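You operate a simulated robot arm through the tools that you are given. There is no shell and no other tool. Be economical: measure what you need, move in short steps, check, and stop when the job is done.

You are at the controls of a simulated two-armed robot. One attempt, no reset.

## Task
Take the lid off the teal tin and lay it down on the cooling rack. Take the folded grey cover on the top of the marking bench and put it away on the shelf under the wax bench. Open the green bench drawer, take the blue peg on the top of the marking bench and put it away in the inside of the green bench drawer, then shut the drawer. Put the blue-tipped leg on the top of the green cabinet. Fetch the grey-tipped leg and stand it on the shelf under the joining bench. Put one of the white pegs from the top of the joining bench on top of the orange block. Pull the damp drawer open. Any order will do. Set down upright: grey-tipped leg.

Only the result counts: the job must be done as asked and must still hold three seconds after the hand-in. Knocking over, shifting, dropping, spilling or breaking anything else fails it. Lids that push on must go on centred and level and be pressed home; caps that screw on are set level and turned clockwise until they are tight.

## Robot
Two 7-joint arms with two-finger parallel grippers on one trunk, on a base that drives. Base frame: it is fixed to the floor where the robot stands at the start and does not move with it; the origin is under the middle of the robot, x ahead of it, y to its left, z up. Readings come in m, rad, newtons and seconds.
The left shoulder is at the start at [0.07, 0.163, 1.17], the right one opposite. With the tool pointing down near the work surface each hand reaches from about 0.4 to 0.88 m from the robot's upright axis, wherever it stands, measured 20 degrees to its own side. Places, roughly: blue peg (4x4x8 cm) [0.7, 3.1, 0.9]; blue-tipped leg (4x4x20 cm) [0.4, 5.7, 1]; damp drawer [-3.8, 6.2, 0.6]; folded grey cover (30x22x11 cm) [0.9, 2.9, 0.9]; green bench drawer [0.5, 4.9, 0.7]; grey-tipped leg (4x4x20 cm) [0.6, 5.7, 1]; inside of the green bench drawer [0.6, 4.9, 0.7]; orange block (5x5x4 cm) [0.8, 5.6, 0.9]; shelf under the joining bench [0.6, 5.2, 0.2]; shelf under the wax bench [-1, 6.5, 0.2]; teal tin [0.5, 0, 1]; top of the green cabinet [-1.7, 6.5, 1.4]; white peg (3x3x7 cm) [0.8, 6, 0.9]. Payload 3.43 kg a hand.
The tool frame of a hand sits at the grasp point between the pads (the TCP): z along the fingers, y along the line on which they close. The tips reach 0.034 m beyond it. The gripper opens to 0.128 m. The fingers are 0.024 m wide and 0.012 m thick; the gripper's body (0.048 by 0.13 m) begins 0.096 m behind the TCP.
Orientation is that of the tool frame in the base frame, as a unit quaternion [w, x, y, z]. With the fingers straight down and closing along the base's y, the tool's x points along the base's -x, its y along +y and its z along -z.

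## Interface
- The arms move only by the tool step_arm. It takes "left_rows", "right_rows" or both (then of equal length, played together; a hand with none holds still); each is a list of rows, each an object (a shift or turn left out is 0, a gripper value left out holds the last) with "offset": the shift along the tool's x, y, z in units of 50 mm (1.0 is 50 mm), a list of three; "rot": the turn, a rotation vector about the tool's x, y, z in units of 8 degrees (1.0 is 8 degrees), a list of three; "claw": the gripper command, from -1 (fully open) to 1 (shut), values between in proportion. In form: [{"offset": [x, y, z], "rot": [rx, ry, rz], "claw": claw}, ...]. A call has 1 to 10 rows; each row shifts and turns the commanded pose from where the row before left it, along the tool's axes as they then stand. A call with a number of a shift or a turn outside -1 to 1 is refused whole. Each row takes 0.2 s and may step no farther than 0.05 m and 0.15 rad from the row before; otherwise, or with a gripper value out of range, the whole call is refused. Where a pose cannot be reached the arm comes as near as it can. A force on the tool above 40 N (or 10 N above the force at the start of the call, whichever is more), or a blocked arm, ends the call early, and 0.2 s more pass. Each finger travels about 0.153 m/s and halts on what it meets, pressing with about 32 N; the grip force reading is that of the motor and also rises with nothing between the fingers. The clock runs only during rows and for 0.2 s after the last one: add rows that do not move to give the fingers time. The reply holds the time, the measured pose of the TCP, the force on the tool along the base axes, the opening and the grip force, in the units named above and with some noise, with the torque about the TCP (base axes, N m) and any sound that the robot's microphone picked up.
- Cameras (640 x 400 px; columns grow to the right, rows downward): "scene" is now at [0.1403, -0.0098, 1.4077]; the picture's right is [-0.11, -0.99, 0.00], its down [-0.48, 0.05, -0.87] and it looks along [0.87, -0.10, -0.49] (base axes); focal length 249 px, centre (320, 200). "left" rides on the left gripper at [0.076, 0.011, -0.16] in its tool frame; the picture's right is [-0.15, 0.99, 0.00], its down [-0.88, -0.13, -0.46] and it looks along [-0.45, -0.07, 0.89] (tool axes); focal length 234 px, centre (320, 200). "right" rides on the right gripper at [0.076, -0.011, -0.16] in its tool frame; the picture's right is [0.15, 0.99, 0.00], its down [-0.88, 0.13, -0.46] and it looks along [-0.45, 0.07, 0.89] (tool axes); focal length 234 px, centre (320, 200). There is no depth. A picture from a camera that has moved, and an enlarged one, comes with that camera's place and axes in the base frame and with its lens.
- capture(camera): a new picture of that camera. It takes no simulated time.
- slide_trunk(by): slides the trunk up (or, below 0, down) by that many m; the arms and the scene camera ride with it, the base frame stays. It gives what a move gives, with no picture.
- roll_base(legs): drives the robot by 1 to 6 legs, each [ahead, left, turn to the left] in m, m and rad, along the robot's own axes; the way and the turn of a leg run together, so that a leg with both is an arc; at most 1.5 m and 3.142 rad a leg. The arms and the cameras ride along, it lands a little off, and it stops where it bumps. It gives what a move gives.
- head_to(pan, tilt): turns the head with the scene camera to pan (to the left, within 1.501 rad either way) and tilt (down, from -0.506 to 1.204), counted from straight ahead of the robot. It gives what a move gives.
- close_up(camera, box): a new picture of the part [left, top, right, bottom] of that camera's present view, enlarged. It takes no simulated time.
- close_job(): hands the job in; it is judged then, once.

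Go step by step. Nothing tells you exact positions but the pictures and the camera data: compare them with the known pose of the tool, close in by small moves and look again before you grip or let go. The budget is 207 turns and 202 pictures, counting those below and the enlarged ones. Unless the task says otherwise, let go and move clear before handing in.

The tools are called after "Emit:" as a command line: name --argument value ..., lists and objects as JSON in quotes. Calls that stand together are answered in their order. step_arm: Moves the arms, as the interface text tells. Its arguments: {"type":"object","properties":{"left_rows":{"type":"array","items":{"type":"object","properties":{"offset":{"type":"array","items":{"type":"number"}},"rot":{"type":"array","items":{"type":"number"}},"claw":{"type":"number"}}}},"right_rows":{"type":"array","items":{"type":"object","properties":{"offset":{"type":"array","items":{"type":"number"}},"rot":{"type":"array","items":{"type":"number"}},"claw":{"type":"number"}}}}},"required":[]} The other tools are called the same way: slide_trunk (by) slides the trunk up or down; roll_base (legs) drives the base; head_to (pan, tilt) turns the head that bears the scene camera; capture (camera) takes a picture; close_up (camera, box) takes an enlarged picture of a part of a camera's view; close_job () hands the job in.

At the start:

```text
time: 0.0
left_ee_pos: [0.5958, 0.1541, 1.1884]
left_ee_rot: [0.0, 0.0, 1.0, 0.0]
left_contact_force: [0.7, 0.5, 0.5]
left_ft_torque: [0.0, 0.02, 0.01]
left_grip_width: 0.1281
left_gripper_force: 0.0
right_ee_pos: [0.5395, -0.2659, 1.1835]
right_ee_rot: [0.0, 0.001, 1.0, 0.001]
right_contact_force: [-0.7, 0.1, 0.1]
right_ft_torque: [0.01, -0.01, 0.0]
right_grip_width: 0.1281
right_gripper_force: 0.0
trunk travel left (down, up): [-0.65, 0.29]
robot x, y, heading: [0.0023, 0.0029, 0.006]
head pan, tilt: [-0.112, 0.508]
```

scene: 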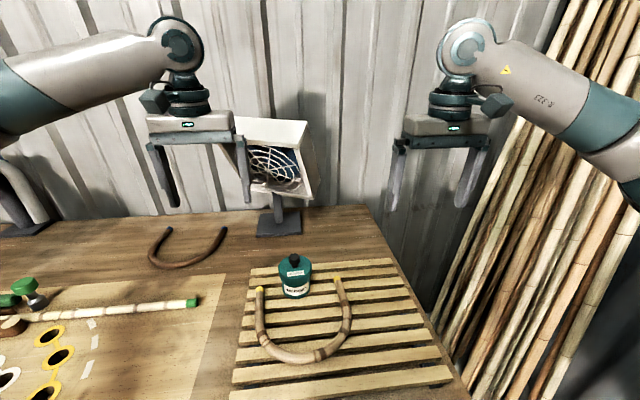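
right: 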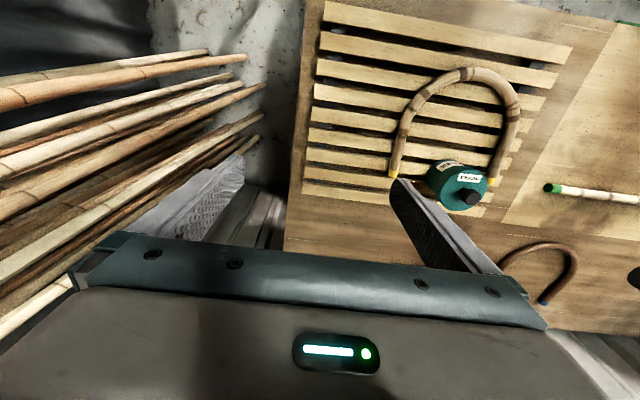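
left: 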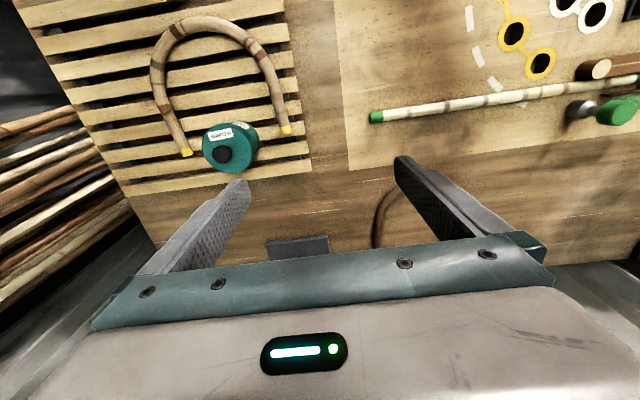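

The teal tin stands on or near the slatted cooling rack, at about [0.56, 0, 0.95]. I'll look closer at it first.

Emit:
close_up --camera "scene" --box '[220, 230, 380, 330]'

Emit:
close_up --camera "right" --box '[380, 110, 540, 210]'

Emit:
close_up --camera "left" --box '[140, 90, 300, 190]'

```text
4.00 times, centred on (300, 280) of scene
camera zoom: at [0.1403, -0.0098, 1.4077], right [-0.11, -0.99, 0.0], down [-0.48, 0.05, -0.87], along [0.87, -0.1, -0.49], focal length 998 px, centre (400, -120)
```

zoom: 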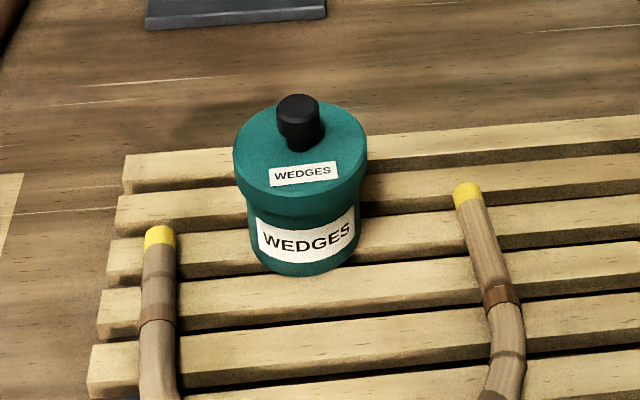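

```text
4.00 times, centred on (460, 160) of right
camera zoom: at [0.4642, -0.2756, 1.3432], right [-0.15, 0.99, 0.0], down [0.88, 0.13, 0.46], along [0.45, 0.07, -0.89], focal length 937 px, centre (-240, 360)
```

zoom: 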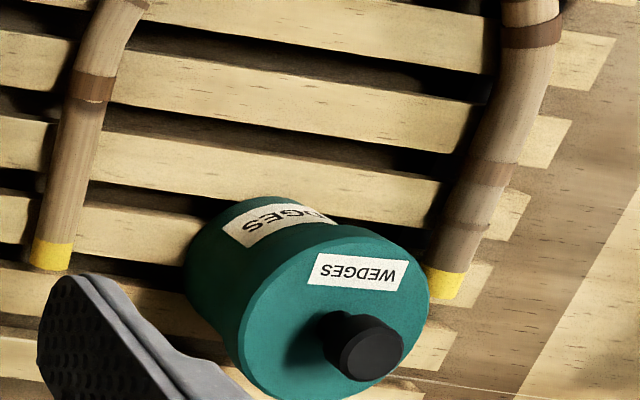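

```text
4.00 times, centred on (220, 140) of left
camera zoom: at [0.5197, 0.167, 1.3479], right [0.15, 0.99, 0.0], down [0.88, -0.13, 0.46], along [0.45, -0.07, -0.89], focal length 937 px, centre (720, 440)
```

zoom: 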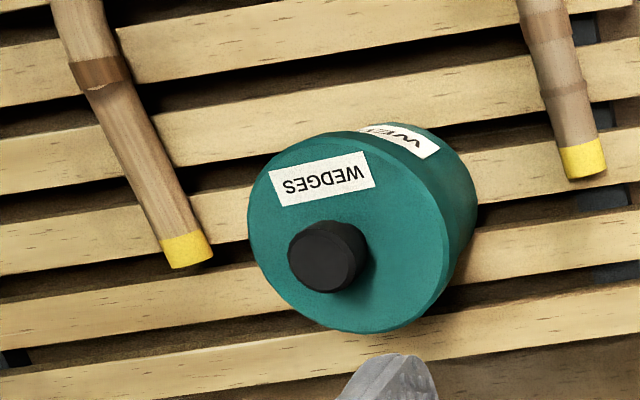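

The knob top triangulates to about [0.598, 0.000, 0.999], and the knob is about 3 cm across and 2 cm tall. I'll move the left hand aside and bring the right hand over the knob.

Emit:
step_arm --left_rows '[{"offset": [0, 1, 0]}, {"offset": [0, 1, 0]}, {"offset": [0, 1, 0]}, {"offset": [0, 0.5, 0]}, {}, {}, {}]' --right_rows '[{"offset": [-0.2, 0.9, 0.2], "claw": -0.1}, {"offset": [-0.2, 0.9, 0.2]}, {"offset": [-0.2, 0.9, 0.3]}, {"offset": [-0.2, 0.9, 0.3]}, {"offset": [-0.2, 0.9, 0.4]}, {"offset": [-0.17, 0.8, 0.6]}, {}]'

Emit:
capture --camera "scene"

Emit:
capture --camera "right"

```text
refused: row 5 steps farther than a row can; nothing moved
```

```text
195 pictures are left
camera scene: at [0.1403, -0.0098, 1.4077], right [-0.11, -0.99, 0.0], down [-0.48, 0.05, -0.87], along [0.87, -0.1, -0.49], focal length 249 px, centre (320, 200)
```

scene: 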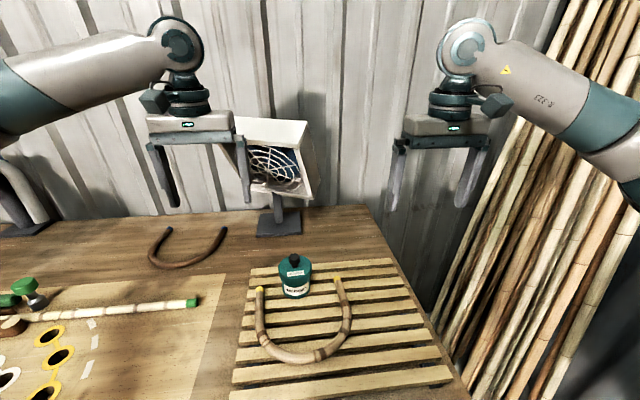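

```text
194 pictures are left
camera right: at [0.4642, -0.2756, 1.3432], right [-0.15, 0.99, 0.0], down [0.88, 0.13, 0.46], along [0.45, 0.07, -0.89], focal length 234 px, centre (320, 200)
```

right: 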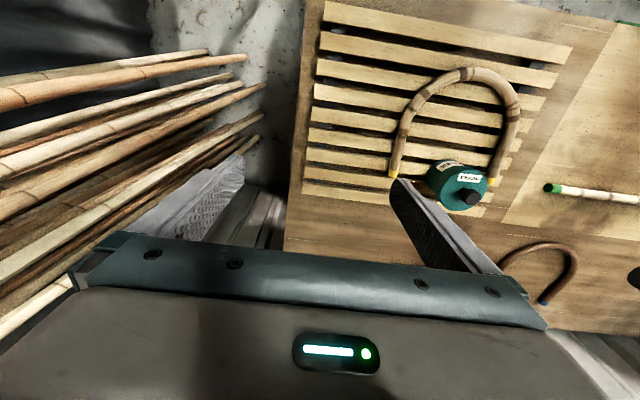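

The rows were too long, so I'm repeating the move with shorter ones.

Emit:
step_arm --left_rows '[{"offset": [0, 1, 0]}, {"offset": [0, 1, 0]}, {"offset": [0, 1, 0]}, {"offset": [0, 0.5, 0]}, {}, {}, {}, {}]' --right_rows '[{"offset": [-0.17, 0.76, 0.3], "claw": -0.1}, {"offset": [-0.17, 0.76, 0.3]}, {"offset": [-0.17, 0.76, 0.3]}, {"offset": [-0.17, 0.76, 0.3]}, {"offset": [-0.17, 0.76, 0.3]}, {"offset": [-0.17, 0.76, 0.3]}, {"offset": [-0.15, 0.74, 0.4]}, {}]'

Emit:
capture --camera "right"

```text
time: 1.8
left_ee_pos: [0.5953, 0.3296, 1.1891]
left_ee_rot: [0.001, -0.001, 1.0, 0.0]
left_contact_force: [0.5, -0.1, 0.9]
left_ft_torque: [-0.02, -0.03, 0.01]
left_grip_width: 0.1281
left_gripper_force: 0.0
right_ee_pos: [0.5976, -0.0028, 1.0751]
right_ee_rot: [-0.001, 0.002, 1.0, 0.001]
right_contact_force: [-0.3, 0.2, 0.4]
right_ft_torque: [0.04, -0.01, -0.02]
right_grip_width: 0.0707
right_gripper_force: 0.0
trunk travel left (down, up): [-0.65, 0.29]
robot x, y, heading: [0.0022, -0.0008, -0.004]
head pan, tilt: [-0.112, 0.508]
```

```text
193 pictures are left
camera right: at [0.523, -0.0122, 1.2337], right [-0.15, 0.99, 0.0], down [0.88, 0.13, 0.46], along [0.45, 0.07, -0.89], focal length 234 px, centre (320, 200)
```

right: 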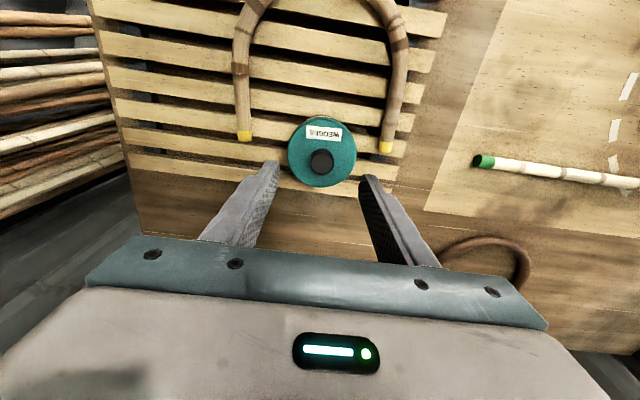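

The hand is centred over the knob. I'll go down 5.8 cm and grip.

Emit:
step_arm --right_rows '[{"offset": [0, 0.06, 0.6]}, {"offset": [0, 0, 0.54]}, {"claw": 1}, {}, {}]'

Emit:
capture --camera "right"

```text
time: 3.0
left_ee_pos: [0.5963, 0.3307, 1.1882]
left_ee_rot: [0.0, 0.0, 1.0, 0.0]
left_contact_force: [-0.4, 0.0, 0.4]
left_ft_torque: [-0.01, -0.01, -0.01]
left_grip_width: 0.1279
left_gripper_force: 0.0
right_ee_pos: [0.598, 0.0024, 1.0169]
right_ee_rot: [0.0, 0.0, 1.0, 0.0]
right_contact_force: [-0.6, 1.1, -2.5]
right_ft_torque: [0.02, 0.01, -0.02]
right_grip_width: 0.0241
right_gripper_force: 32.3
trunk travel left (down, up): [-0.65, 0.29]
robot x, y, heading: [-0.0026, -0.0016, -0.004]
head pan, tilt: [-0.112, 0.508]
```

```text
192 pictures are left
camera right: at [0.5224, -0.0071, 1.1756], right [-0.15, 0.99, 0.0], down [0.88, 0.13, 0.46], along [0.45, 0.07, -0.89], focal length 234 px, centre (320, 200)
```

right: 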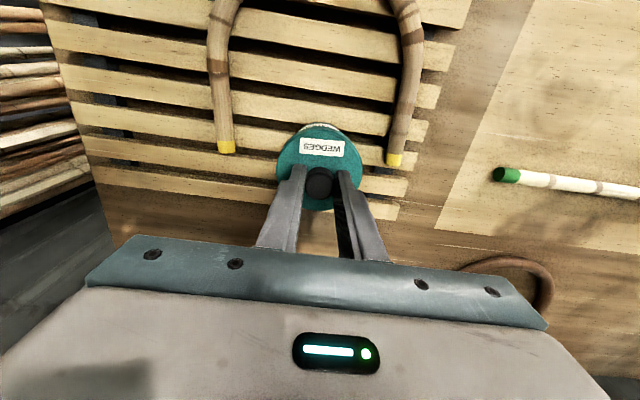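

The knob is gripped (2.4 cm). I'll lift gently and see whether the tin stays.

Emit:
step_arm --right_rows '[{"offset": [0, 0, -0.1]}, {"offset": [0, 0, -0.2]}, {"offset": [0, 0, -0.3]}]'

Emit:
capture --camera "scene"

```text
time: 3.8
left_ee_pos: [0.595, 0.3315, 1.1889]
left_ee_rot: [-0.001, -0.001, 1.0, 0.0]
left_contact_force: [-0.5, 0.0, 0.2]
left_ft_torque: [-0.04, 0.02, 0.0]
left_grip_width: 0.1279
left_gripper_force: 0.2
right_ee_pos: [0.5972, 0.0011, 1.0469]
right_ee_rot: [0.0, 0.001, 1.0, 0.0]
right_contact_force: [0.3, -0.6, -1.8]
right_ft_torque: [0.02, 0.02, -0.05]
right_grip_width: 0.0241
right_gripper_force: 32.0
trunk travel left (down, up): [-0.65, 0.29]
robot x, y, heading: [-0.0043, -0.0, -0.002]
head pan, tilt: [-0.112, 0.508]
```

```text
191 pictures are left
camera scene: at [0.1402, -0.0095, 1.4076], right [-0.11, -0.99, 0.0], down [-0.48, 0.05, -0.87], along [0.87, -0.1, -0.49], focal length 249 px, centre (320, 200)
```

scene: 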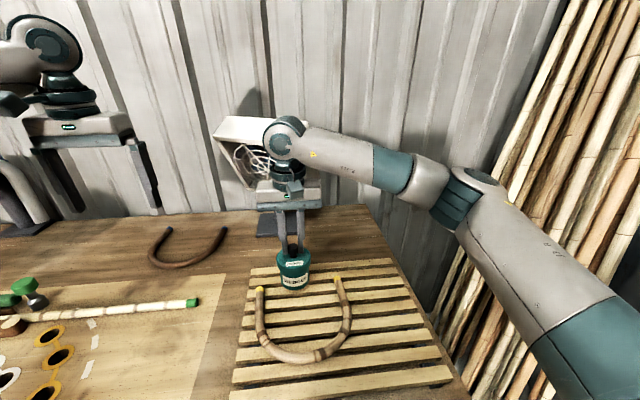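

Emit:
close_up --camera "scene" --box '[240, 215, 352, 305]'

```text
4.44 times, centred on (296, 260) of scene
camera zoom: at [0.1402, -0.0095, 1.4076], right [-0.11, -0.99, 0.0], down [-0.48, 0.05, -0.87], along [0.87, -0.1, -0.49], focal length 1109 px, centre (427, -67)
```

zoom: 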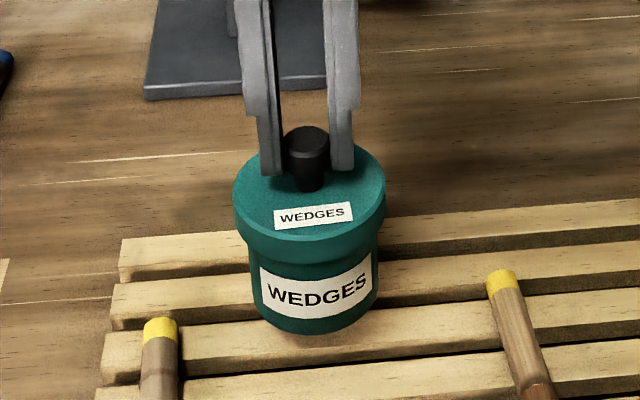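

The whole tin came up with the lid, so the lid is tight. I'll set the tin back down and bring the left hand in from the side to hold the body, turning it to point toward -y with its camera uppermost.

Emit:
step_arm --right_rows '[{"offset": [0, 0, 0.25]}, {"offset": [0, 0, 0.2]}, {"offset": [0, 0, 0.1]}, {"offset": [0, 0, 0.04]}, {}, {}, {}, {}, {}, {}]' --left_rows '[{"rot": [0, 0, -1]}, {"rot": [0, 0, -1]}, {"rot": [0, 0, -1]}, {"rot": [0, 0, -1]}, {"rot": [0, 0, -1]}, {"rot": [0, 0, -1]}, {"rot": [0, 0, -1]}, {"rot": [0, 0, -1]}, {"rot": [0, 0, -1]}, {"rot": [0, 0, -1]}]'

Emit:
step_arm --left_rows '[{"rot": [0, 0, -1]}, {"rot": [0, 1, -0.25]}, {"rot": [0, 1, 0]}, {"rot": [0, 1, 0]}, {"rot": [0, 1, 0]}, {"rot": [0, 1, 0]}, {"rot": [0, 1, 0]}, {"rot": [0, 1, 0]}, {"rot": [0, 1, 0]}, {}]'

Emit:
capture --camera "scene"

Emit:
capture --camera "left"

```text
time: 6.0
left_ee_pos: [0.5949, 0.3305, 1.1888]
left_ee_rot: [0.001, -0.644, 0.765, -0.001]
left_contact_force: [0.0, 0.0, 0.8]
left_ft_torque: [-0.03, 0.0, -0.02]
left_grip_width: 0.1278
left_gripper_force: 0.0
right_ee_pos: [0.599, 0.0015, 1.0172]
right_ee_rot: [0.0, 0.0, 1.0, 0.0]
right_contact_force: [-0.6, 0.5, -1.9]
right_ft_torque: [-0.02, 0.0, -0.03]
right_grip_width: 0.0243
right_gripper_force: 32.1
trunk travel left (down, up): [-0.65, 0.29]
robot x, y, heading: [-0.0042, -0.0006, 0.002]
head pan, tilt: [-0.112, 0.508]
```

```text
time: 8.2
left_ee_pos: [0.5959, 0.3296, 1.1884]
left_ee_rot: [0.376, 0.6, -0.598, 0.375]
left_contact_force: [-0.9, -0.3, -0.5]
left_ft_torque: [0.01, -0.01, 0.02]
left_grip_width: 0.1282
left_gripper_force: 0.1
right_ee_pos: [0.5981, 0.0018, 1.0164]
right_ee_rot: [0.0, 0.001, 1.0, 0.0]
right_contact_force: [-0.5, -0.6, -1.9]
right_ft_torque: [-0.01, 0.01, -0.06]
right_grip_width: 0.0242
right_gripper_force: 31.7
trunk travel left (down, up): [-0.65, 0.29]
robot x, y, heading: [-0.0029, 0.0008, -0.0]
head pan, tilt: [-0.112, 0.508]
```

```text
189 pictures are left
camera scene: at [0.1404, -0.0102, 1.4076], right [-0.11, -0.99, 0.0], down [-0.48, 0.05, -0.87], along [0.87, -0.1, -0.49], focal length 249 px, centre (320, 200)
```

scene: 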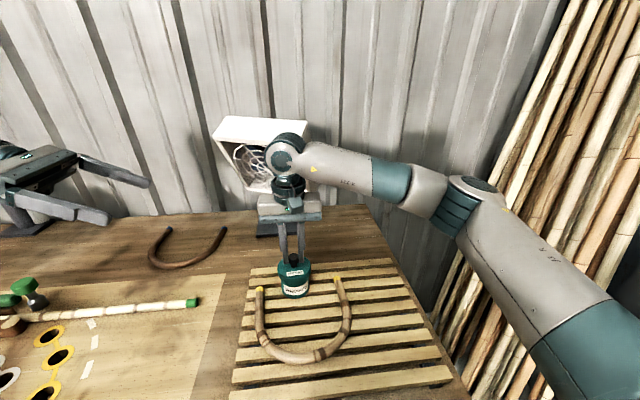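

```text
188 pictures are left
camera left: at [0.5842, 0.441, 1.3259], right [-0.99, 0.06, -0.13], down [0.13, 0.8, -0.59], along [0.07, -0.6, -0.79], focal length 234 px, centre (320, 200)
```

left: 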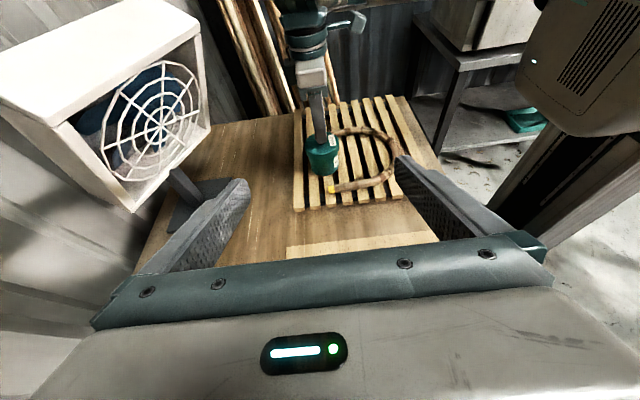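

The left hand is oriented well. I'll bring it to a point 13 cm back from the tin along its approach line.

Emit:
step_arm --left_rows '[{"offset": [-0.313, 0, 0.887], "claw": -0.9}, {"offset": [-0.313, 0, 0.887]}, {"offset": [-0.313, -0.04, 0.887]}, {"offset": [-0.313, 0, 0.887]}, {"offset": [-0.313, 0, 0.887]}, {"offset": [-0.313, 0, 0.887]}, {}]'

Emit:
capture --camera "scene"

Emit:
capture --camera "left"

```text
time: 9.8
left_ee_pos: [0.5973, 0.1308, 0.9871]
left_ee_rot: [0.374, 0.601, -0.599, 0.375]
left_contact_force: [-0.1, 0.3, -0.1]
left_ft_torque: [0.02, 0.0, 0.01]
left_grip_width: 0.1213
left_gripper_force: 0.1
right_ee_pos: [0.5975, 0.0034, 1.0176]
right_ee_rot: [0.0, 0.0, 1.0, 0.0]
right_contact_force: [-0.4, -0.5, -2.3]
right_ft_torque: [0.01, 0.05, -0.01]
right_grip_width: 0.0242
right_gripper_force: 32.3
trunk travel left (down, up): [-0.65, 0.29]
robot x, y, heading: [-0.0015, -0.0029, 0.002]
head pan, tilt: [-0.112, 0.508]
```

```text
187 pictures are left
camera scene: at [0.1402, -0.0091, 1.4077], right [-0.11, -0.99, 0.0], down [-0.48, 0.05, -0.87], along [0.87, -0.1, -0.49], focal length 249 px, centre (320, 200)
```

scene: 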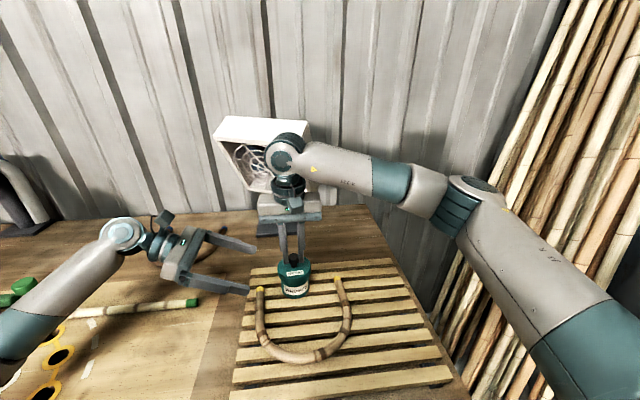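

```text
186 pictures are left
camera left: at [0.585, 0.2419, 1.1239], right [-0.99, 0.06, -0.13], down [0.13, 0.8, -0.59], along [0.07, -0.6, -0.8], focal length 234 px, centre (320, 200)
```

left: 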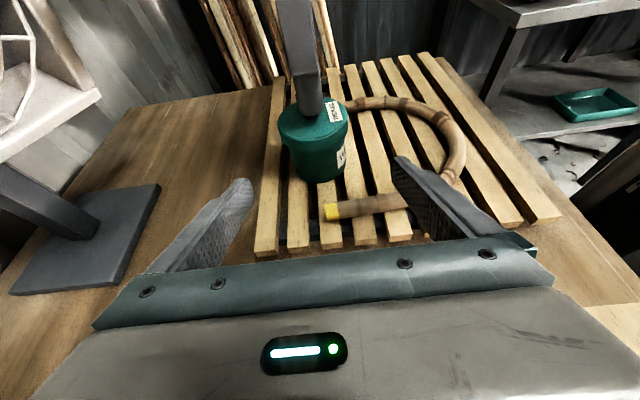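

The approach is clear, so I'll advance and close on the body.

Emit:
step_arm --left_rows '[{"offset": [0.04, 0, 0.9]}, {"offset": [0.04, 0, 0.9]}, {"offset": [0.02, 0, 0.75]}, {}]'

Emit:
capture --camera "left"

Emit:
close_up --camera "scene" --box '[220, 220, 380, 320]'

```text
time: 10.8
left_ee_pos: [0.5946, 0.0117, 0.9343]
left_ee_rot: [0.375, 0.6, -0.599, 0.375]
left_contact_force: [-0.4, -0.2, 1.9]
left_ft_torque: [0.02, -0.02, -0.04]
left_grip_width: 0.1219
left_gripper_force: 0.1
right_ee_pos: [0.597, 0.0024, 1.0187]
right_ee_rot: [0.0, 0.0, 1.0, 0.0]
right_contact_force: [0.1, -1.1, -1.9]
right_ft_torque: [-0.01, 0.03, 0.01]
right_grip_width: 0.0242
right_gripper_force: 32.4
trunk travel left (down, up): [-0.65, 0.29]
robot x, y, heading: [0.0019, -0.0007, 0.002]
head pan, tilt: [-0.112, 0.508]
```

```text
185 pictures are left
camera left: at [0.5837, 0.1236, 1.0716], right [-0.99, 0.06, -0.13], down [0.13, 0.8, -0.59], along [0.07, -0.6, -0.8], focal length 234 px, centre (320, 200)
```

left: 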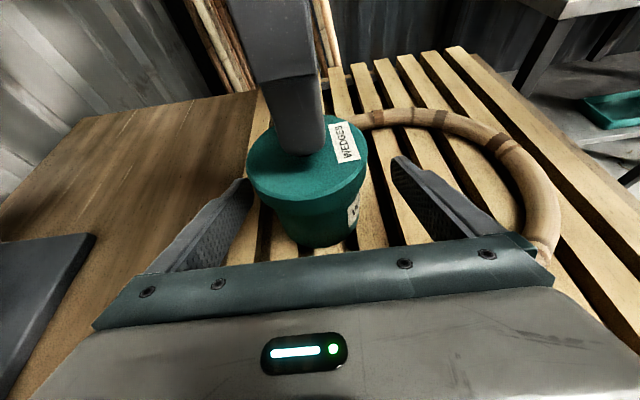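

```text
4.00 times, centred on (300, 270) of scene
camera zoom: at [0.1398, -0.0103, 1.4079], right [-0.11, -0.99, 0.0], down [-0.48, 0.05, -0.87], along [0.87, -0.1, -0.49], focal length 998 px, centre (400, -80)
```

zoom: 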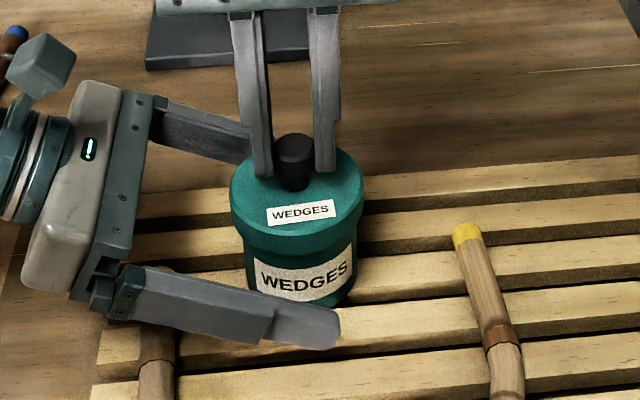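

The fingers straddle the body below the rim. Now I'll close, then pull the lid up.

Emit:
step_arm --left_rows '[{"offset": [0, -0.06, 0]}, {"claw": 1}, {}, {}, {}]'

Emit:
step_arm --right_rows '[{"offset": [0, 0, -0.1]}, {"offset": [0, 0, -0.2]}, {"offset": [0, 0, -0.4]}, {"offset": [0, 0, -0.5]}, {}]'

Emit:
close_up --camera "scene" --box '[220, 200, 380, 300]'

```text
time: 12.0
left_ee_pos: [0.5996, 0.0149, 0.9334]
left_ee_rot: [0.374, 0.601, -0.599, 0.374]
left_contact_force: [9.5, 3.8, -4.3]
left_ft_torque: [-0.24, 0.31, 0.11]
left_grip_width: 0.0696
left_gripper_force: 31.7
right_ee_pos: [0.5968, 0.0012, 1.0184]
right_ee_rot: [0.0, 0.0, 1.0, 0.0]
right_contact_force: [-9.8, -4.2, 3.9]
right_ft_torque: [-0.08, 0.51, 0.0]
right_grip_width: 0.0242
right_gripper_force: 31.9
trunk travel left (down, up): [-0.65, 0.29]
robot x, y, heading: [-0.0031, 0.0019, -0.003]
head pan, tilt: [-0.112, 0.508]
heard: snap
```

```text
time: 13.2
left_ee_pos: [0.5991, 0.0126, 0.9332]
left_ee_rot: [0.375, 0.6, -0.599, 0.375]
left_contact_force: [0.6, 0.6, -0.3]
left_ft_torque: [0.01, 0.0, -0.01]
left_grip_width: 0.0692
left_gripper_force: 32.0
right_ee_pos: [0.5981, -0.0007, 1.0785]
right_ee_rot: [0.0, 0.0, 1.0, 0.0]
right_contact_force: [0.8, 0.2, -0.6]
right_ft_torque: [0.0, 0.01, -0.02]
right_grip_width: 0.0242
right_gripper_force: 31.6
trunk travel left (down, up): [-0.65, 0.29]
robot x, y, heading: [0.0029, -0.0024, 0.004]
head pan, tilt: [-0.112, 0.508]
```

```text
4.00 times, centred on (300, 250) of scene
camera zoom: at [0.139, -0.0102, 1.4078], right [-0.11, -0.99, 0.0], down [-0.48, 0.05, -0.87], along [0.87, -0.1, -0.49], focal length 998 px, centre (400, 0)
```

zoom: 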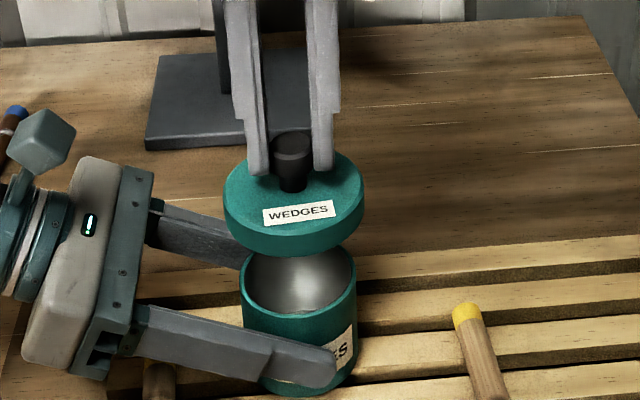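

The lid is off and the tin is still on the rack. I'll open the left hand to free the tin, and carry the lid to a clear part of the rack near [0.50, -0.20].

Emit:
step_arm --left_rows '[{"claw": -0.1}, {"claw": -0.8}, {}, {"offset": [0, 0, -0.9]}, {"offset": [0, 0, -0.9]}, {"offset": [0, 0, -0.9]}, {"offset": [0.3, 0, -0.9]}]' --right_rows '[{"offset": [0.39, -0.8, 0]}, {"offset": [0.39, -0.8, 0]}, {"offset": [0.39, -0.8, 0]}, {"offset": [0.39, -0.8, 0]}, {"offset": [0.39, -0.8, 0]}, {}, {}]'

Emit:
capture --camera "scene"

Emit:
capture --camera "right"

```text
time: 14.8
left_ee_pos: [0.5954, 0.1696, 1.0259]
left_ee_rot: [0.375, 0.601, -0.599, 0.374]
left_contact_force: [0.8, 0.0, 0.3]
left_ft_torque: [0.02, 0.0, 0.02]
left_grip_width: 0.1156
left_gripper_force: 0.1
right_ee_pos: [0.5024, -0.1959, 1.0784]
right_ee_rot: [0.0, 0.001, 1.0, 0.0]
right_contact_force: [0.4, 0.0, -0.7]
right_ft_torque: [0.02, -0.02, -0.02]
right_grip_width: 0.0239
right_gripper_force: 32.1
trunk travel left (down, up): [-0.65, 0.29]
robot x, y, heading: [0.0011, -0.0051, 0.001]
head pan, tilt: [-0.112, 0.508]
```

```text
182 pictures are left
camera scene: at [0.1391, -0.0098, 1.4077], right [-0.11, -0.99, 0.0], down [-0.48, 0.05, -0.87], along [0.87, -0.1, -0.49], focal length 249 px, centre (320, 200)
```

scene: 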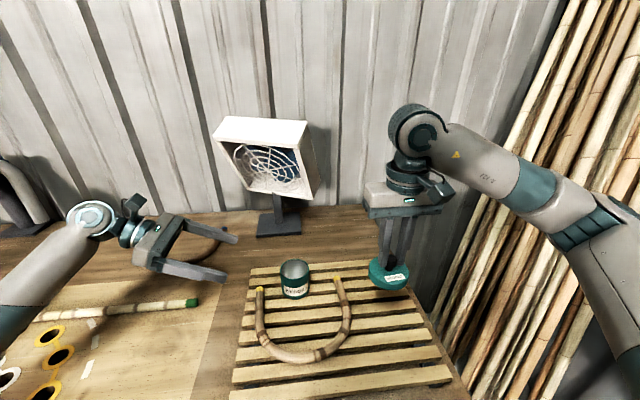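

```text
181 pictures are left
camera right: at [0.4276, -0.2053, 1.2371], right [-0.15, 0.99, 0.0], down [0.88, 0.13, 0.46], along [0.45, 0.07, -0.89], focal length 234 px, centre (320, 200)
```

right: 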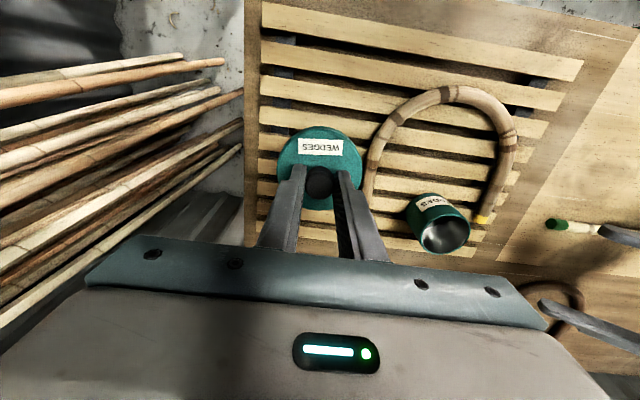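

The lid is clear of the U-shaped stick and inside the rack edge. Lowering it.

Emit:
step_arm --right_rows '[{"offset": [0, 0, 0.8]}, {"offset": [0, 0, 0.8]}, {"offset": [0, 0, 0.48]}, {"offset": [0, 0, 0.06]}, {"offset": [0, 0, 0.06]}]'

Emit:
close_up --camera "scene" --box '[300, 230, 460, 330]'

```text
time: 16.0
left_ee_pos: [0.5976, 0.1723, 1.0254]
left_ee_rot: [0.376, 0.6, -0.599, 0.374]
left_contact_force: [-0.8, 0.4, 0.2]
left_ft_torque: [0.0, 0.0, -0.01]
left_grip_width: 0.1151
left_gripper_force: 0.1
right_ee_pos: [0.5003, -0.1982, 0.9676]
right_ee_rot: [0.0, 0.0, 1.0, 0.0]
right_contact_force: [0.0, 0.3, -0.1]
right_ft_torque: [0.0, 0.0, 0.02]
right_grip_width: 0.0243
right_gripper_force: 31.8
trunk travel left (down, up): [-0.65, 0.29]
robot x, y, heading: [-0.0019, -0.0003, 0.003]
head pan, tilt: [-0.112, 0.508]
```

```text
4.00 times, centred on (380, 280) of scene
camera zoom: at [0.1404, -0.0098, 1.4076], right [-0.11, -0.99, 0.0], down [-0.48, 0.05, -0.87], along [0.87, -0.1, -0.49], focal length 998 px, centre (80, -120)
```

zoom: 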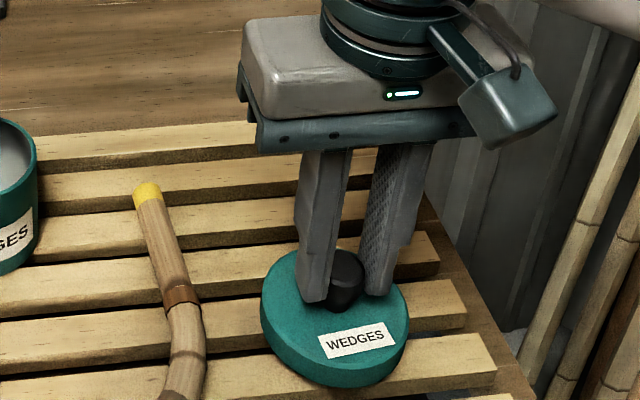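

Emit:
step_arm --right_rows '[{"offset": [0, 0, 0.05]}, {"offset": [0, 0, 0.05]}, {"offset": [0, 0, 0.05]}]'

```text
time: 16.8
left_ee_pos: [0.5974, 0.1705, 1.0255]
left_ee_rot: [0.375, 0.601, -0.599, 0.374]
left_contact_force: [0.7, -0.7, -0.3]
left_ft_torque: [-0.02, -0.03, 0.01]
left_grip_width: 0.1153
left_gripper_force: 0.1
right_ee_pos: [0.4996, -0.1985, 0.9601]
right_ee_rot: [-0.001, 0.0, 1.0, 0.0]
right_contact_force: [-0.4, 0.7, -0.3]
right_ft_torque: [-0.02, 0.02, -0.02]
right_grip_width: 0.024
right_gripper_force: 31.8
trunk travel left (down, up): [-0.65, 0.29]
robot x, y, heading: [-0.0044, 0.0, 0.002]
head pan, tilt: [-0.112, 0.508]
```

Emit:
step_arm --right_rows '[{"offset": [0, 0, 0.04]}, {"offset": [0, 0, 0.04]}]'

Emit:
step_arm --right_rows '[{"offset": [0, 0, 0.04]}, {"offset": [0, 0, 0.04]}]'

Emit:
close_up --camera "scene" --box '[300, 230, 460, 330]'

```text
time: 17.4
left_ee_pos: [0.598, 0.1702, 1.0261]
left_ee_rot: [0.375, 0.601, -0.599, 0.374]
left_contact_force: [0.6, -0.2, -0.7]
left_ft_torque: [-0.01, 0.01, 0.04]
left_grip_width: 0.1151
left_gripper_force: 0.1
right_ee_pos: [0.5012, -0.1976, 0.9571]
right_ee_rot: [0.0, 0.001, 1.0, 0.0]
right_contact_force: [-0.3, -0.7, 3.6]
right_ft_torque: [-0.09, -0.19, -0.07]
right_grip_width: 0.024
right_gripper_force: 31.6
trunk travel left (down, up): [-0.65, 0.29]
robot x, y, heading: [-0.0031, -0.0041, 0.003]
head pan, tilt: [-0.112, 0.508]
```

```text
time: 18.0
left_ee_pos: [0.5971, 0.1702, 1.0261]
left_ee_rot: [0.375, 0.6, -0.599, 0.375]
left_contact_force: [0.9, -0.1, -0.2]
left_ft_torque: [0.02, 0.05, -0.03]
left_grip_width: 0.1152
left_gripper_force: 0.1
right_ee_pos: [0.4993, -0.1982, 0.9535]
right_ee_rot: [0.002, 0.001, 1.0, 0.0]
right_contact_force: [4.1, -5.6, 30.6]
right_ft_torque: [-0.5, -0.28, -0.11]
right_grip_width: 0.0247
right_gripper_force: 31.9
trunk travel left (down, up): [-0.65, 0.29]
robot x, y, heading: [0.0022, -0.0009, -0.002]
head pan, tilt: [-0.112, 0.508]
```

```text
4.00 times, centred on (380, 280) of scene
camera zoom: at [0.138, -0.0095, 1.4084], right [-0.11, -0.99, 0.0], down [-0.48, 0.05, -0.87], along [0.87, -0.1, -0.49], focal length 998 px, centre (80, -120)
```

zoom: 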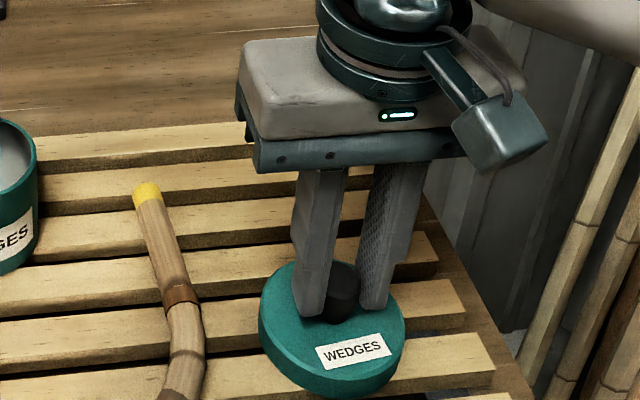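

The lid is resting on the rack. I'll back off the small preload, release and rise.

Emit:
step_arm --right_rows '[{"offset": [0, 0, -0.06]}, {"claw": 0.3}, {}, {"offset": [0, 0, -0.8]}, {"offset": [0, 0, -0.9]}, {"offset": [0, 0, -0.9]}, {"offset": [0, 0, -0.9], "claw": -0.5}]' --left_rows '[{}, {}, {}, {"offset": [0.9, 0, -0.4]}, {"offset": [0.9, 0, -0.4]}, {"offset": [0.9, 0, -0.4]}, {}]'

Emit:
capture --camera "scene"

```text
time: 19.6
left_ee_pos: [0.6002, 0.1677, 1.1759]
left_ee_rot: [0.375, 0.6, -0.599, 0.374]
left_contact_force: [-0.1, -0.1, -1.2]
left_ft_torque: [-0.02, -0.02, 0.01]
left_grip_width: 0.1154
left_gripper_force: 0.0
right_ee_pos: [0.4991, -0.1977, 1.1306]
right_ee_rot: [0.0, 0.0, 1.0, 0.0]
right_contact_force: [-1.1, -0.2, 0.6]
right_ft_torque: [-0.03, -0.01, 0.0]
right_grip_width: 0.0962
right_gripper_force: 0.1
trunk travel left (down, up): [-0.65, 0.29]
robot x, y, heading: [0.0002, -0.0006, 0.002]
head pan, tilt: [-0.112, 0.508]
```

```text
178 pictures are left
camera scene: at [0.1394, -0.0085, 1.4076], right [-0.11, -0.99, 0.0], down [-0.48, 0.05, -0.87], along [0.87, -0.1, -0.49], focal length 249 px, centre (320, 200)
```

scene: 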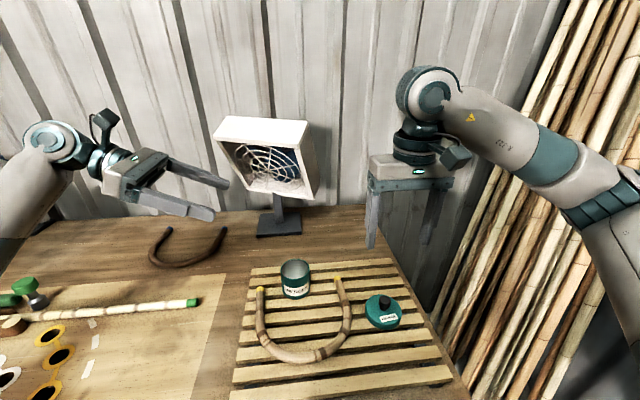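

The lid lies on the rack and the tin stands. I'll turn the left hand back to pointing down and then drive off toward the marking bench (y≈3).

Emit:
step_arm --left_rows '[{"rot": [0, -1, 0]}, {"rot": [0, -1, 0]}, {"rot": [0, -1, 0]}, {"rot": [0, -1, 0]}, {"rot": [0, -1, 0]}, {"rot": [0, -1, 0]}, {"rot": [0, -1, 0]}, {"rot": [0, -1, 0]}, {"rot": [0, -0.125, 0.9]}, {"rot": [0, 0, 1]}]'

Emit:
step_arm --left_rows '[{"rot": [0, 0, 1]}, {"rot": [0, 0, 1]}, {"rot": [0, 0, 1]}, {"rot": [0, 0, 1]}, {"rot": [0, 0, 1]}, {"rot": [0, 0, 1]}, {"rot": [0, 0, 1]}, {"rot": [0, 0, 1]}, {"rot": [0, 0, 1]}, {"rot": [0, 0, 0.35]}]' --right_rows '[{"offset": [0, 0, -0.9]}, {}, {}, {}, {}, {}, {}, {}, {}, {}]'

Emit:
roll_base --legs '[[-0.5, 0, 0]]'

Emit:
head_to --pan 0.9 --tilt 0.3

Emit:
capture --camera "scene"

```text
time: 21.8
left_ee_pos: [0.6025, 0.1653, 1.1758]
left_ee_rot: [0.005, -0.607, 0.794, 0.007]
left_contact_force: [-0.1, 0.2, -0.6]
left_ft_torque: [0.01, 0.02, -0.02]
left_grip_width: 0.1154
left_gripper_force: 0.1
right_ee_pos: [0.4993, -0.1991, 1.1301]
right_ee_rot: [-0.001, 0.0, 1.0, 0.0]
right_contact_force: [0.4, 0.2, 0.2]
right_ft_torque: [0.0, 0.0, -0.01]
right_grip_width: 0.0961
right_gripper_force: 0.0
trunk travel left (down, up): [-0.65, 0.29]
robot x, y, heading: [0.0013, -0.0021, 0.003]
head pan, tilt: [-0.112, 0.508]
```

```text
time: 24.0
left_ee_pos: [0.6015, 0.1655, 1.1758]
left_ee_rot: [-0.001, 0.0, 1.0, 0.009]
left_contact_force: [1.1, 0.5, -0.8]
left_ft_torque: [0.03, 0.01, 0.0]
left_grip_width: 0.1151
left_gripper_force: 0.1
right_ee_pos: [0.5004, -0.2006, 1.1759]
right_ee_rot: [0.0, 0.0, 1.0, 0.0]
right_contact_force: [0.4, -0.5, -0.1]
right_ft_torque: [0.04, 0.03, -0.02]
right_grip_width: 0.096
right_gripper_force: 0.1
trunk travel left (down, up): [-0.65, 0.29]
robot x, y, heading: [-0.0014, 0.0013, 0.004]
head pan, tilt: [-0.112, 0.508]
```

```text
time: 26.9
left_ee_pos: [0.1133, 0.1628, 1.1748]
left_ee_rot: [-0.001, 0.004, 1.0, 0.009]
left_contact_force: [-0.3, -0.4, -0.1]
left_ft_torque: [0.0, -0.02, 0.0]
left_grip_width: 0.1152
left_gripper_force: 0.1
right_ee_pos: [0.0097, -0.202, 1.175]
right_ee_rot: [0.0, 0.004, 1.0, 0.0]
right_contact_force: [0.2, -0.5, -0.3]
right_ft_torque: [-0.01, 0.01, -0.05]
right_grip_width: 0.0962
right_gripper_force: 0.0
trunk travel left (down, up): [-0.65, 0.29]
robot x, y, heading: [-0.4914, 0.0013, -0.006]
head pan, tilt: [-0.112, 0.508]
```

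```text
time: 28.2
left_ee_pos: [0.1128, 0.1623, 1.1756]
left_ee_rot: [-0.001, 0.004, 1.0, 0.009]
left_contact_force: [-0.3, -0.1, 0.5]
left_ft_torque: [0.01, -0.04, 0.03]
left_grip_width: 0.1153
left_gripper_force: 0.1
right_ee_pos: [0.0094, -0.2017, 1.1746]
right_ee_rot: [0.0, 0.004, 1.0, 0.0]
right_contact_force: [-0.1, -0.2, 0.7]
right_ft_torque: [0.0, 0.02, 0.0]
right_grip_width: 0.0963
right_gripper_force: 0.0
trunk travel left (down, up): [-0.65, 0.29]
robot x, y, heading: [-0.4911, 0.0038, -0.009]
head pan, tilt: [0.901, 0.3]
```

```text
177 pictures are left
camera scene: at [-0.3811, 0.0747, 1.4269], right [0.78, -0.63, 0.0], down [-0.19, -0.23, -0.96], along [0.6, 0.74, -0.3], focal length 249 px, centre (320, 200)
```

scene: 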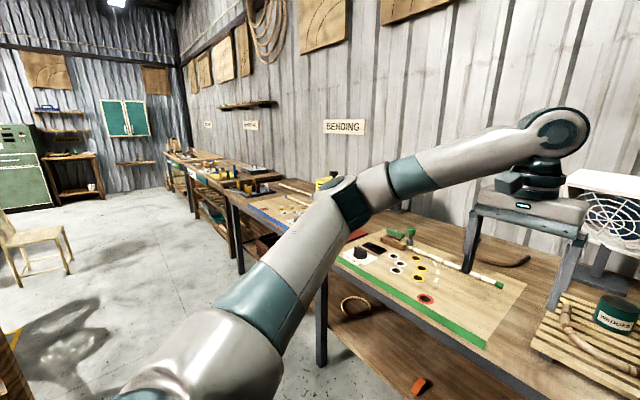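

The benches run along +y at x≈0.4 and beyond, and the floor at x≈-0.5 is clear. I'll drive left to the marking bench around y=3.

Emit:
roll_base --legs '[[0, 1.5, 0], [0, 1.4, 0]]'

Emit:
head_to --pan 0 --tilt 0.45

Emit:
capture --camera "scene"

```text
time: 42.1
left_ee_pos: [0.1704, 3.0399, 1.1756]
left_ee_rot: [-0.002, 0.013, 1.0, 0.009]
left_contact_force: [0.3, -0.4, 0.3]
left_ft_torque: [-0.03, -0.01, -0.01]
left_grip_width: 0.1149
left_gripper_force: 0.1
right_ee_pos: [0.058, 2.678, 1.1758]
right_ee_rot: [0.001, 0.014, 1.0, 0.0]
right_contact_force: [0.9, -0.5, -0.1]
right_ft_torque: [-0.01, 0.01, -0.01]
right_grip_width: 0.0958
right_gripper_force: 0.1
trunk travel left (down, up): [-0.65, 0.29]
robot x, y, heading: [-0.4365, 2.8928, -0.029]
head pan, tilt: [0.901, 0.3]
```

```text
time: 43.3
left_ee_pos: [0.1692, 3.0414, 1.1753]
left_ee_rot: [-0.001, 0.012, 1.0, 0.009]
left_contact_force: [0.7, -0.2, 0.7]
left_ft_torque: [-0.01, 0.01, 0.0]
left_grip_width: 0.1151
left_gripper_force: 0.0
right_ee_pos: [0.0589, 2.6779, 1.176]
right_ee_rot: [0.0, 0.013, 1.0, 0.0]
right_contact_force: [0.1, -0.7, 0.2]
right_ft_torque: [0.01, 0.01, -0.02]
right_grip_width: 0.0961
right_gripper_force: 0.0
trunk travel left (down, up): [-0.65, 0.29]
robot x, y, heading: [-0.4338, 2.8927, -0.027]
head pan, tilt: [0.0, 0.45]
```

```text
176 pictures are left
camera scene: at [-0.2935, 2.8875, 1.413], right [-0.03, -1.0, 0.0], down [-0.44, 0.01, -0.9], along [0.9, -0.02, -0.44], focal length 249 px, centre (320, 200)
```

scene: 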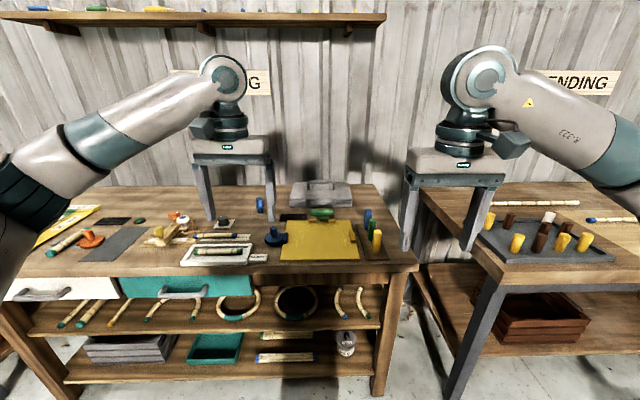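

I'm in front of the marking bench. I'll enlarge its top to find the grey cover and the blue peg.

Emit:
close_up --camera "scene" --box '[160, 160, 400, 310]'

Emit:
close_up --camera "scene" --box '[225, 170, 395, 270]'

```text
2.67 times, centred on (280, 235) of scene
camera zoom: at [-0.2935, 2.8875, 1.413], right [-0.03, -1.0, 0.0], down [-0.44, 0.01, -0.9], along [0.9, -0.02, -0.44], focal length 665 px, centre (427, 107)
```

zoom: 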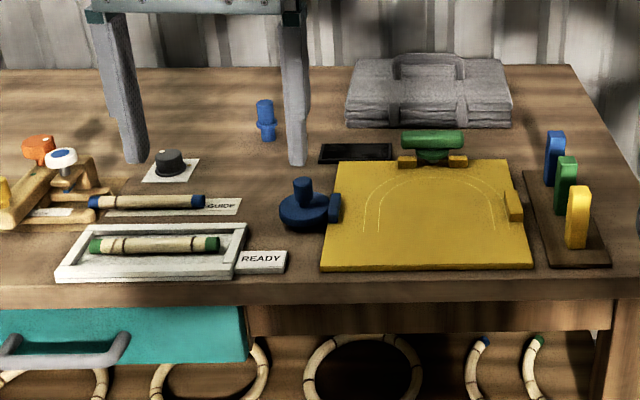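

```text
3.76 times, centred on (310, 220) of scene
camera zoom: at [-0.2935, 2.8875, 1.413], right [-0.03, -1.0, 0.0], down [-0.44, 0.01, -0.9], along [0.9, -0.02, -0.44], focal length 939 px, centre (358, 125)
```

zoom: 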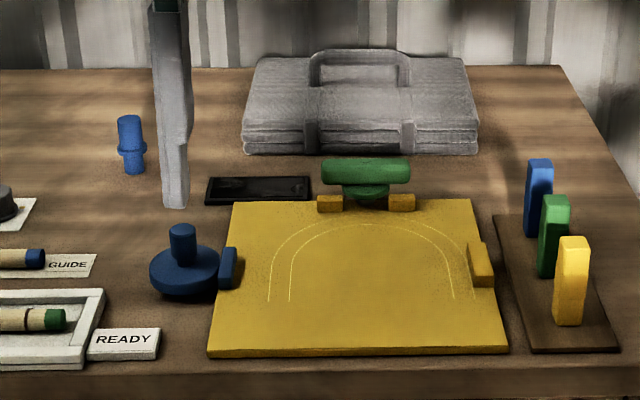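

The blue peg stands at about [0.72, 3.14, 0.9], and the grey cover with a carry strap lies at the back at about [0.9, 2.9]. I'll drive up to the bench to fetch the peg with the left hand.

Emit:
roll_base --legs '[[0.42, 0, 0.027]]'

Emit:
capture --camera "left"

Emit:
capture --camera "scene"

```text
time: 45.9
left_ee_pos: [0.5796, 3.0552, 1.1748]
left_ee_rot: [-0.001, -0.003, 1.0, 0.008]
left_contact_force: [0.3, 0.7, -0.3]
left_ft_torque: [0.0, 0.01, -0.02]
left_grip_width: 0.115
left_gripper_force: 0.0
right_ee_pos: [0.4802, 2.6875, 1.1752]
right_ee_rot: [0.0, -0.001, 1.0, 0.001]
right_contact_force: [0.6, 1.1, -0.7]
right_ft_torque: [0.02, 0.02, 0.03]
right_grip_width: 0.0961
right_gripper_force: 0.0
trunk travel left (down, up): [-0.65, 0.29]
robot x, y, heading: [-0.0196, 2.887, 0.002]
head pan, tilt: [0.0, 0.45]
```

```text
173 pictures are left
camera left: at [0.5038, 3.0625, 1.3354], right [0.14, 0.99, 0.02], down [0.88, -0.13, 0.45], along [0.45, -0.05, -0.89], focal length 234 px, centre (320, 200)
```

left: 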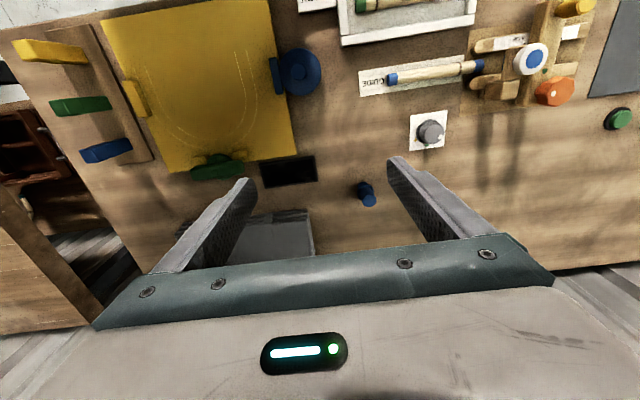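

```text
172 pictures are left
camera scene: at [0.1216, 2.8871, 1.413], right [0.0, -1.0, 0.0], down [-0.44, 0.0, -0.9], along [0.9, 0.0, -0.44], focal length 249 px, centre (320, 200)
```

scene: 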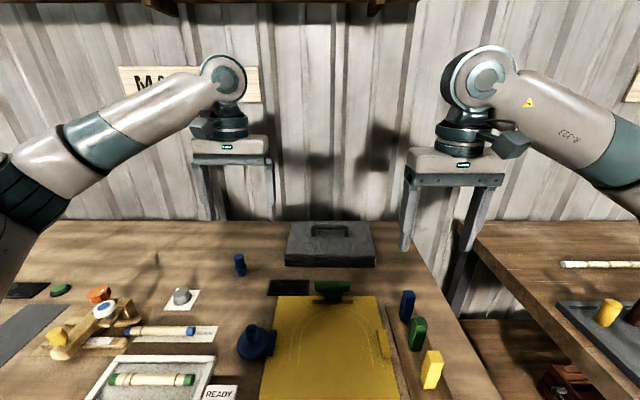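

Emit:
close_up --camera "left" --box '[326, 160, 406, 220]'

Emit:
close_up --camera "scene" --box '[210, 210, 390, 320]'

```text
6.67 times, centred on (366, 190) of left
camera zoom: at [0.5038, 3.0625, 1.3354], right [0.14, 0.99, 0.02], down [0.88, -0.13, 0.45], along [0.45, -0.05, -0.89], focal length 1561 px, centre (13, 267)
```

zoom: 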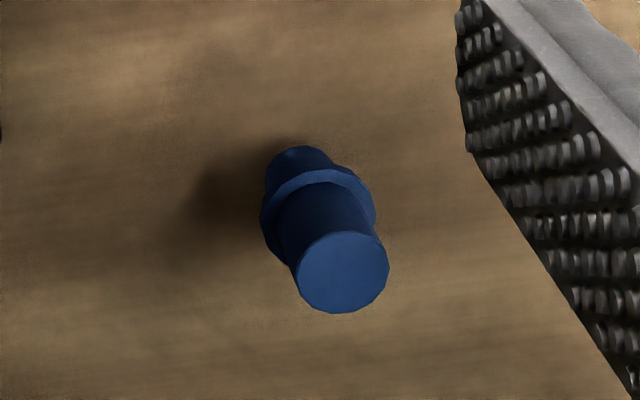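

```text
3.56 times, centred on (300, 265) of scene
camera zoom: at [0.1216, 2.8871, 1.413], right [0.0, -1.0, 0.0], down [-0.44, 0.0, -0.9], along [0.9, 0.0, -0.44], focal length 887 px, centre (391, -31)
```

zoom: 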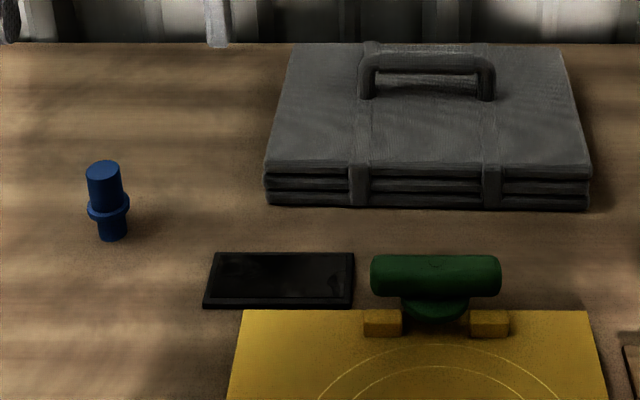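

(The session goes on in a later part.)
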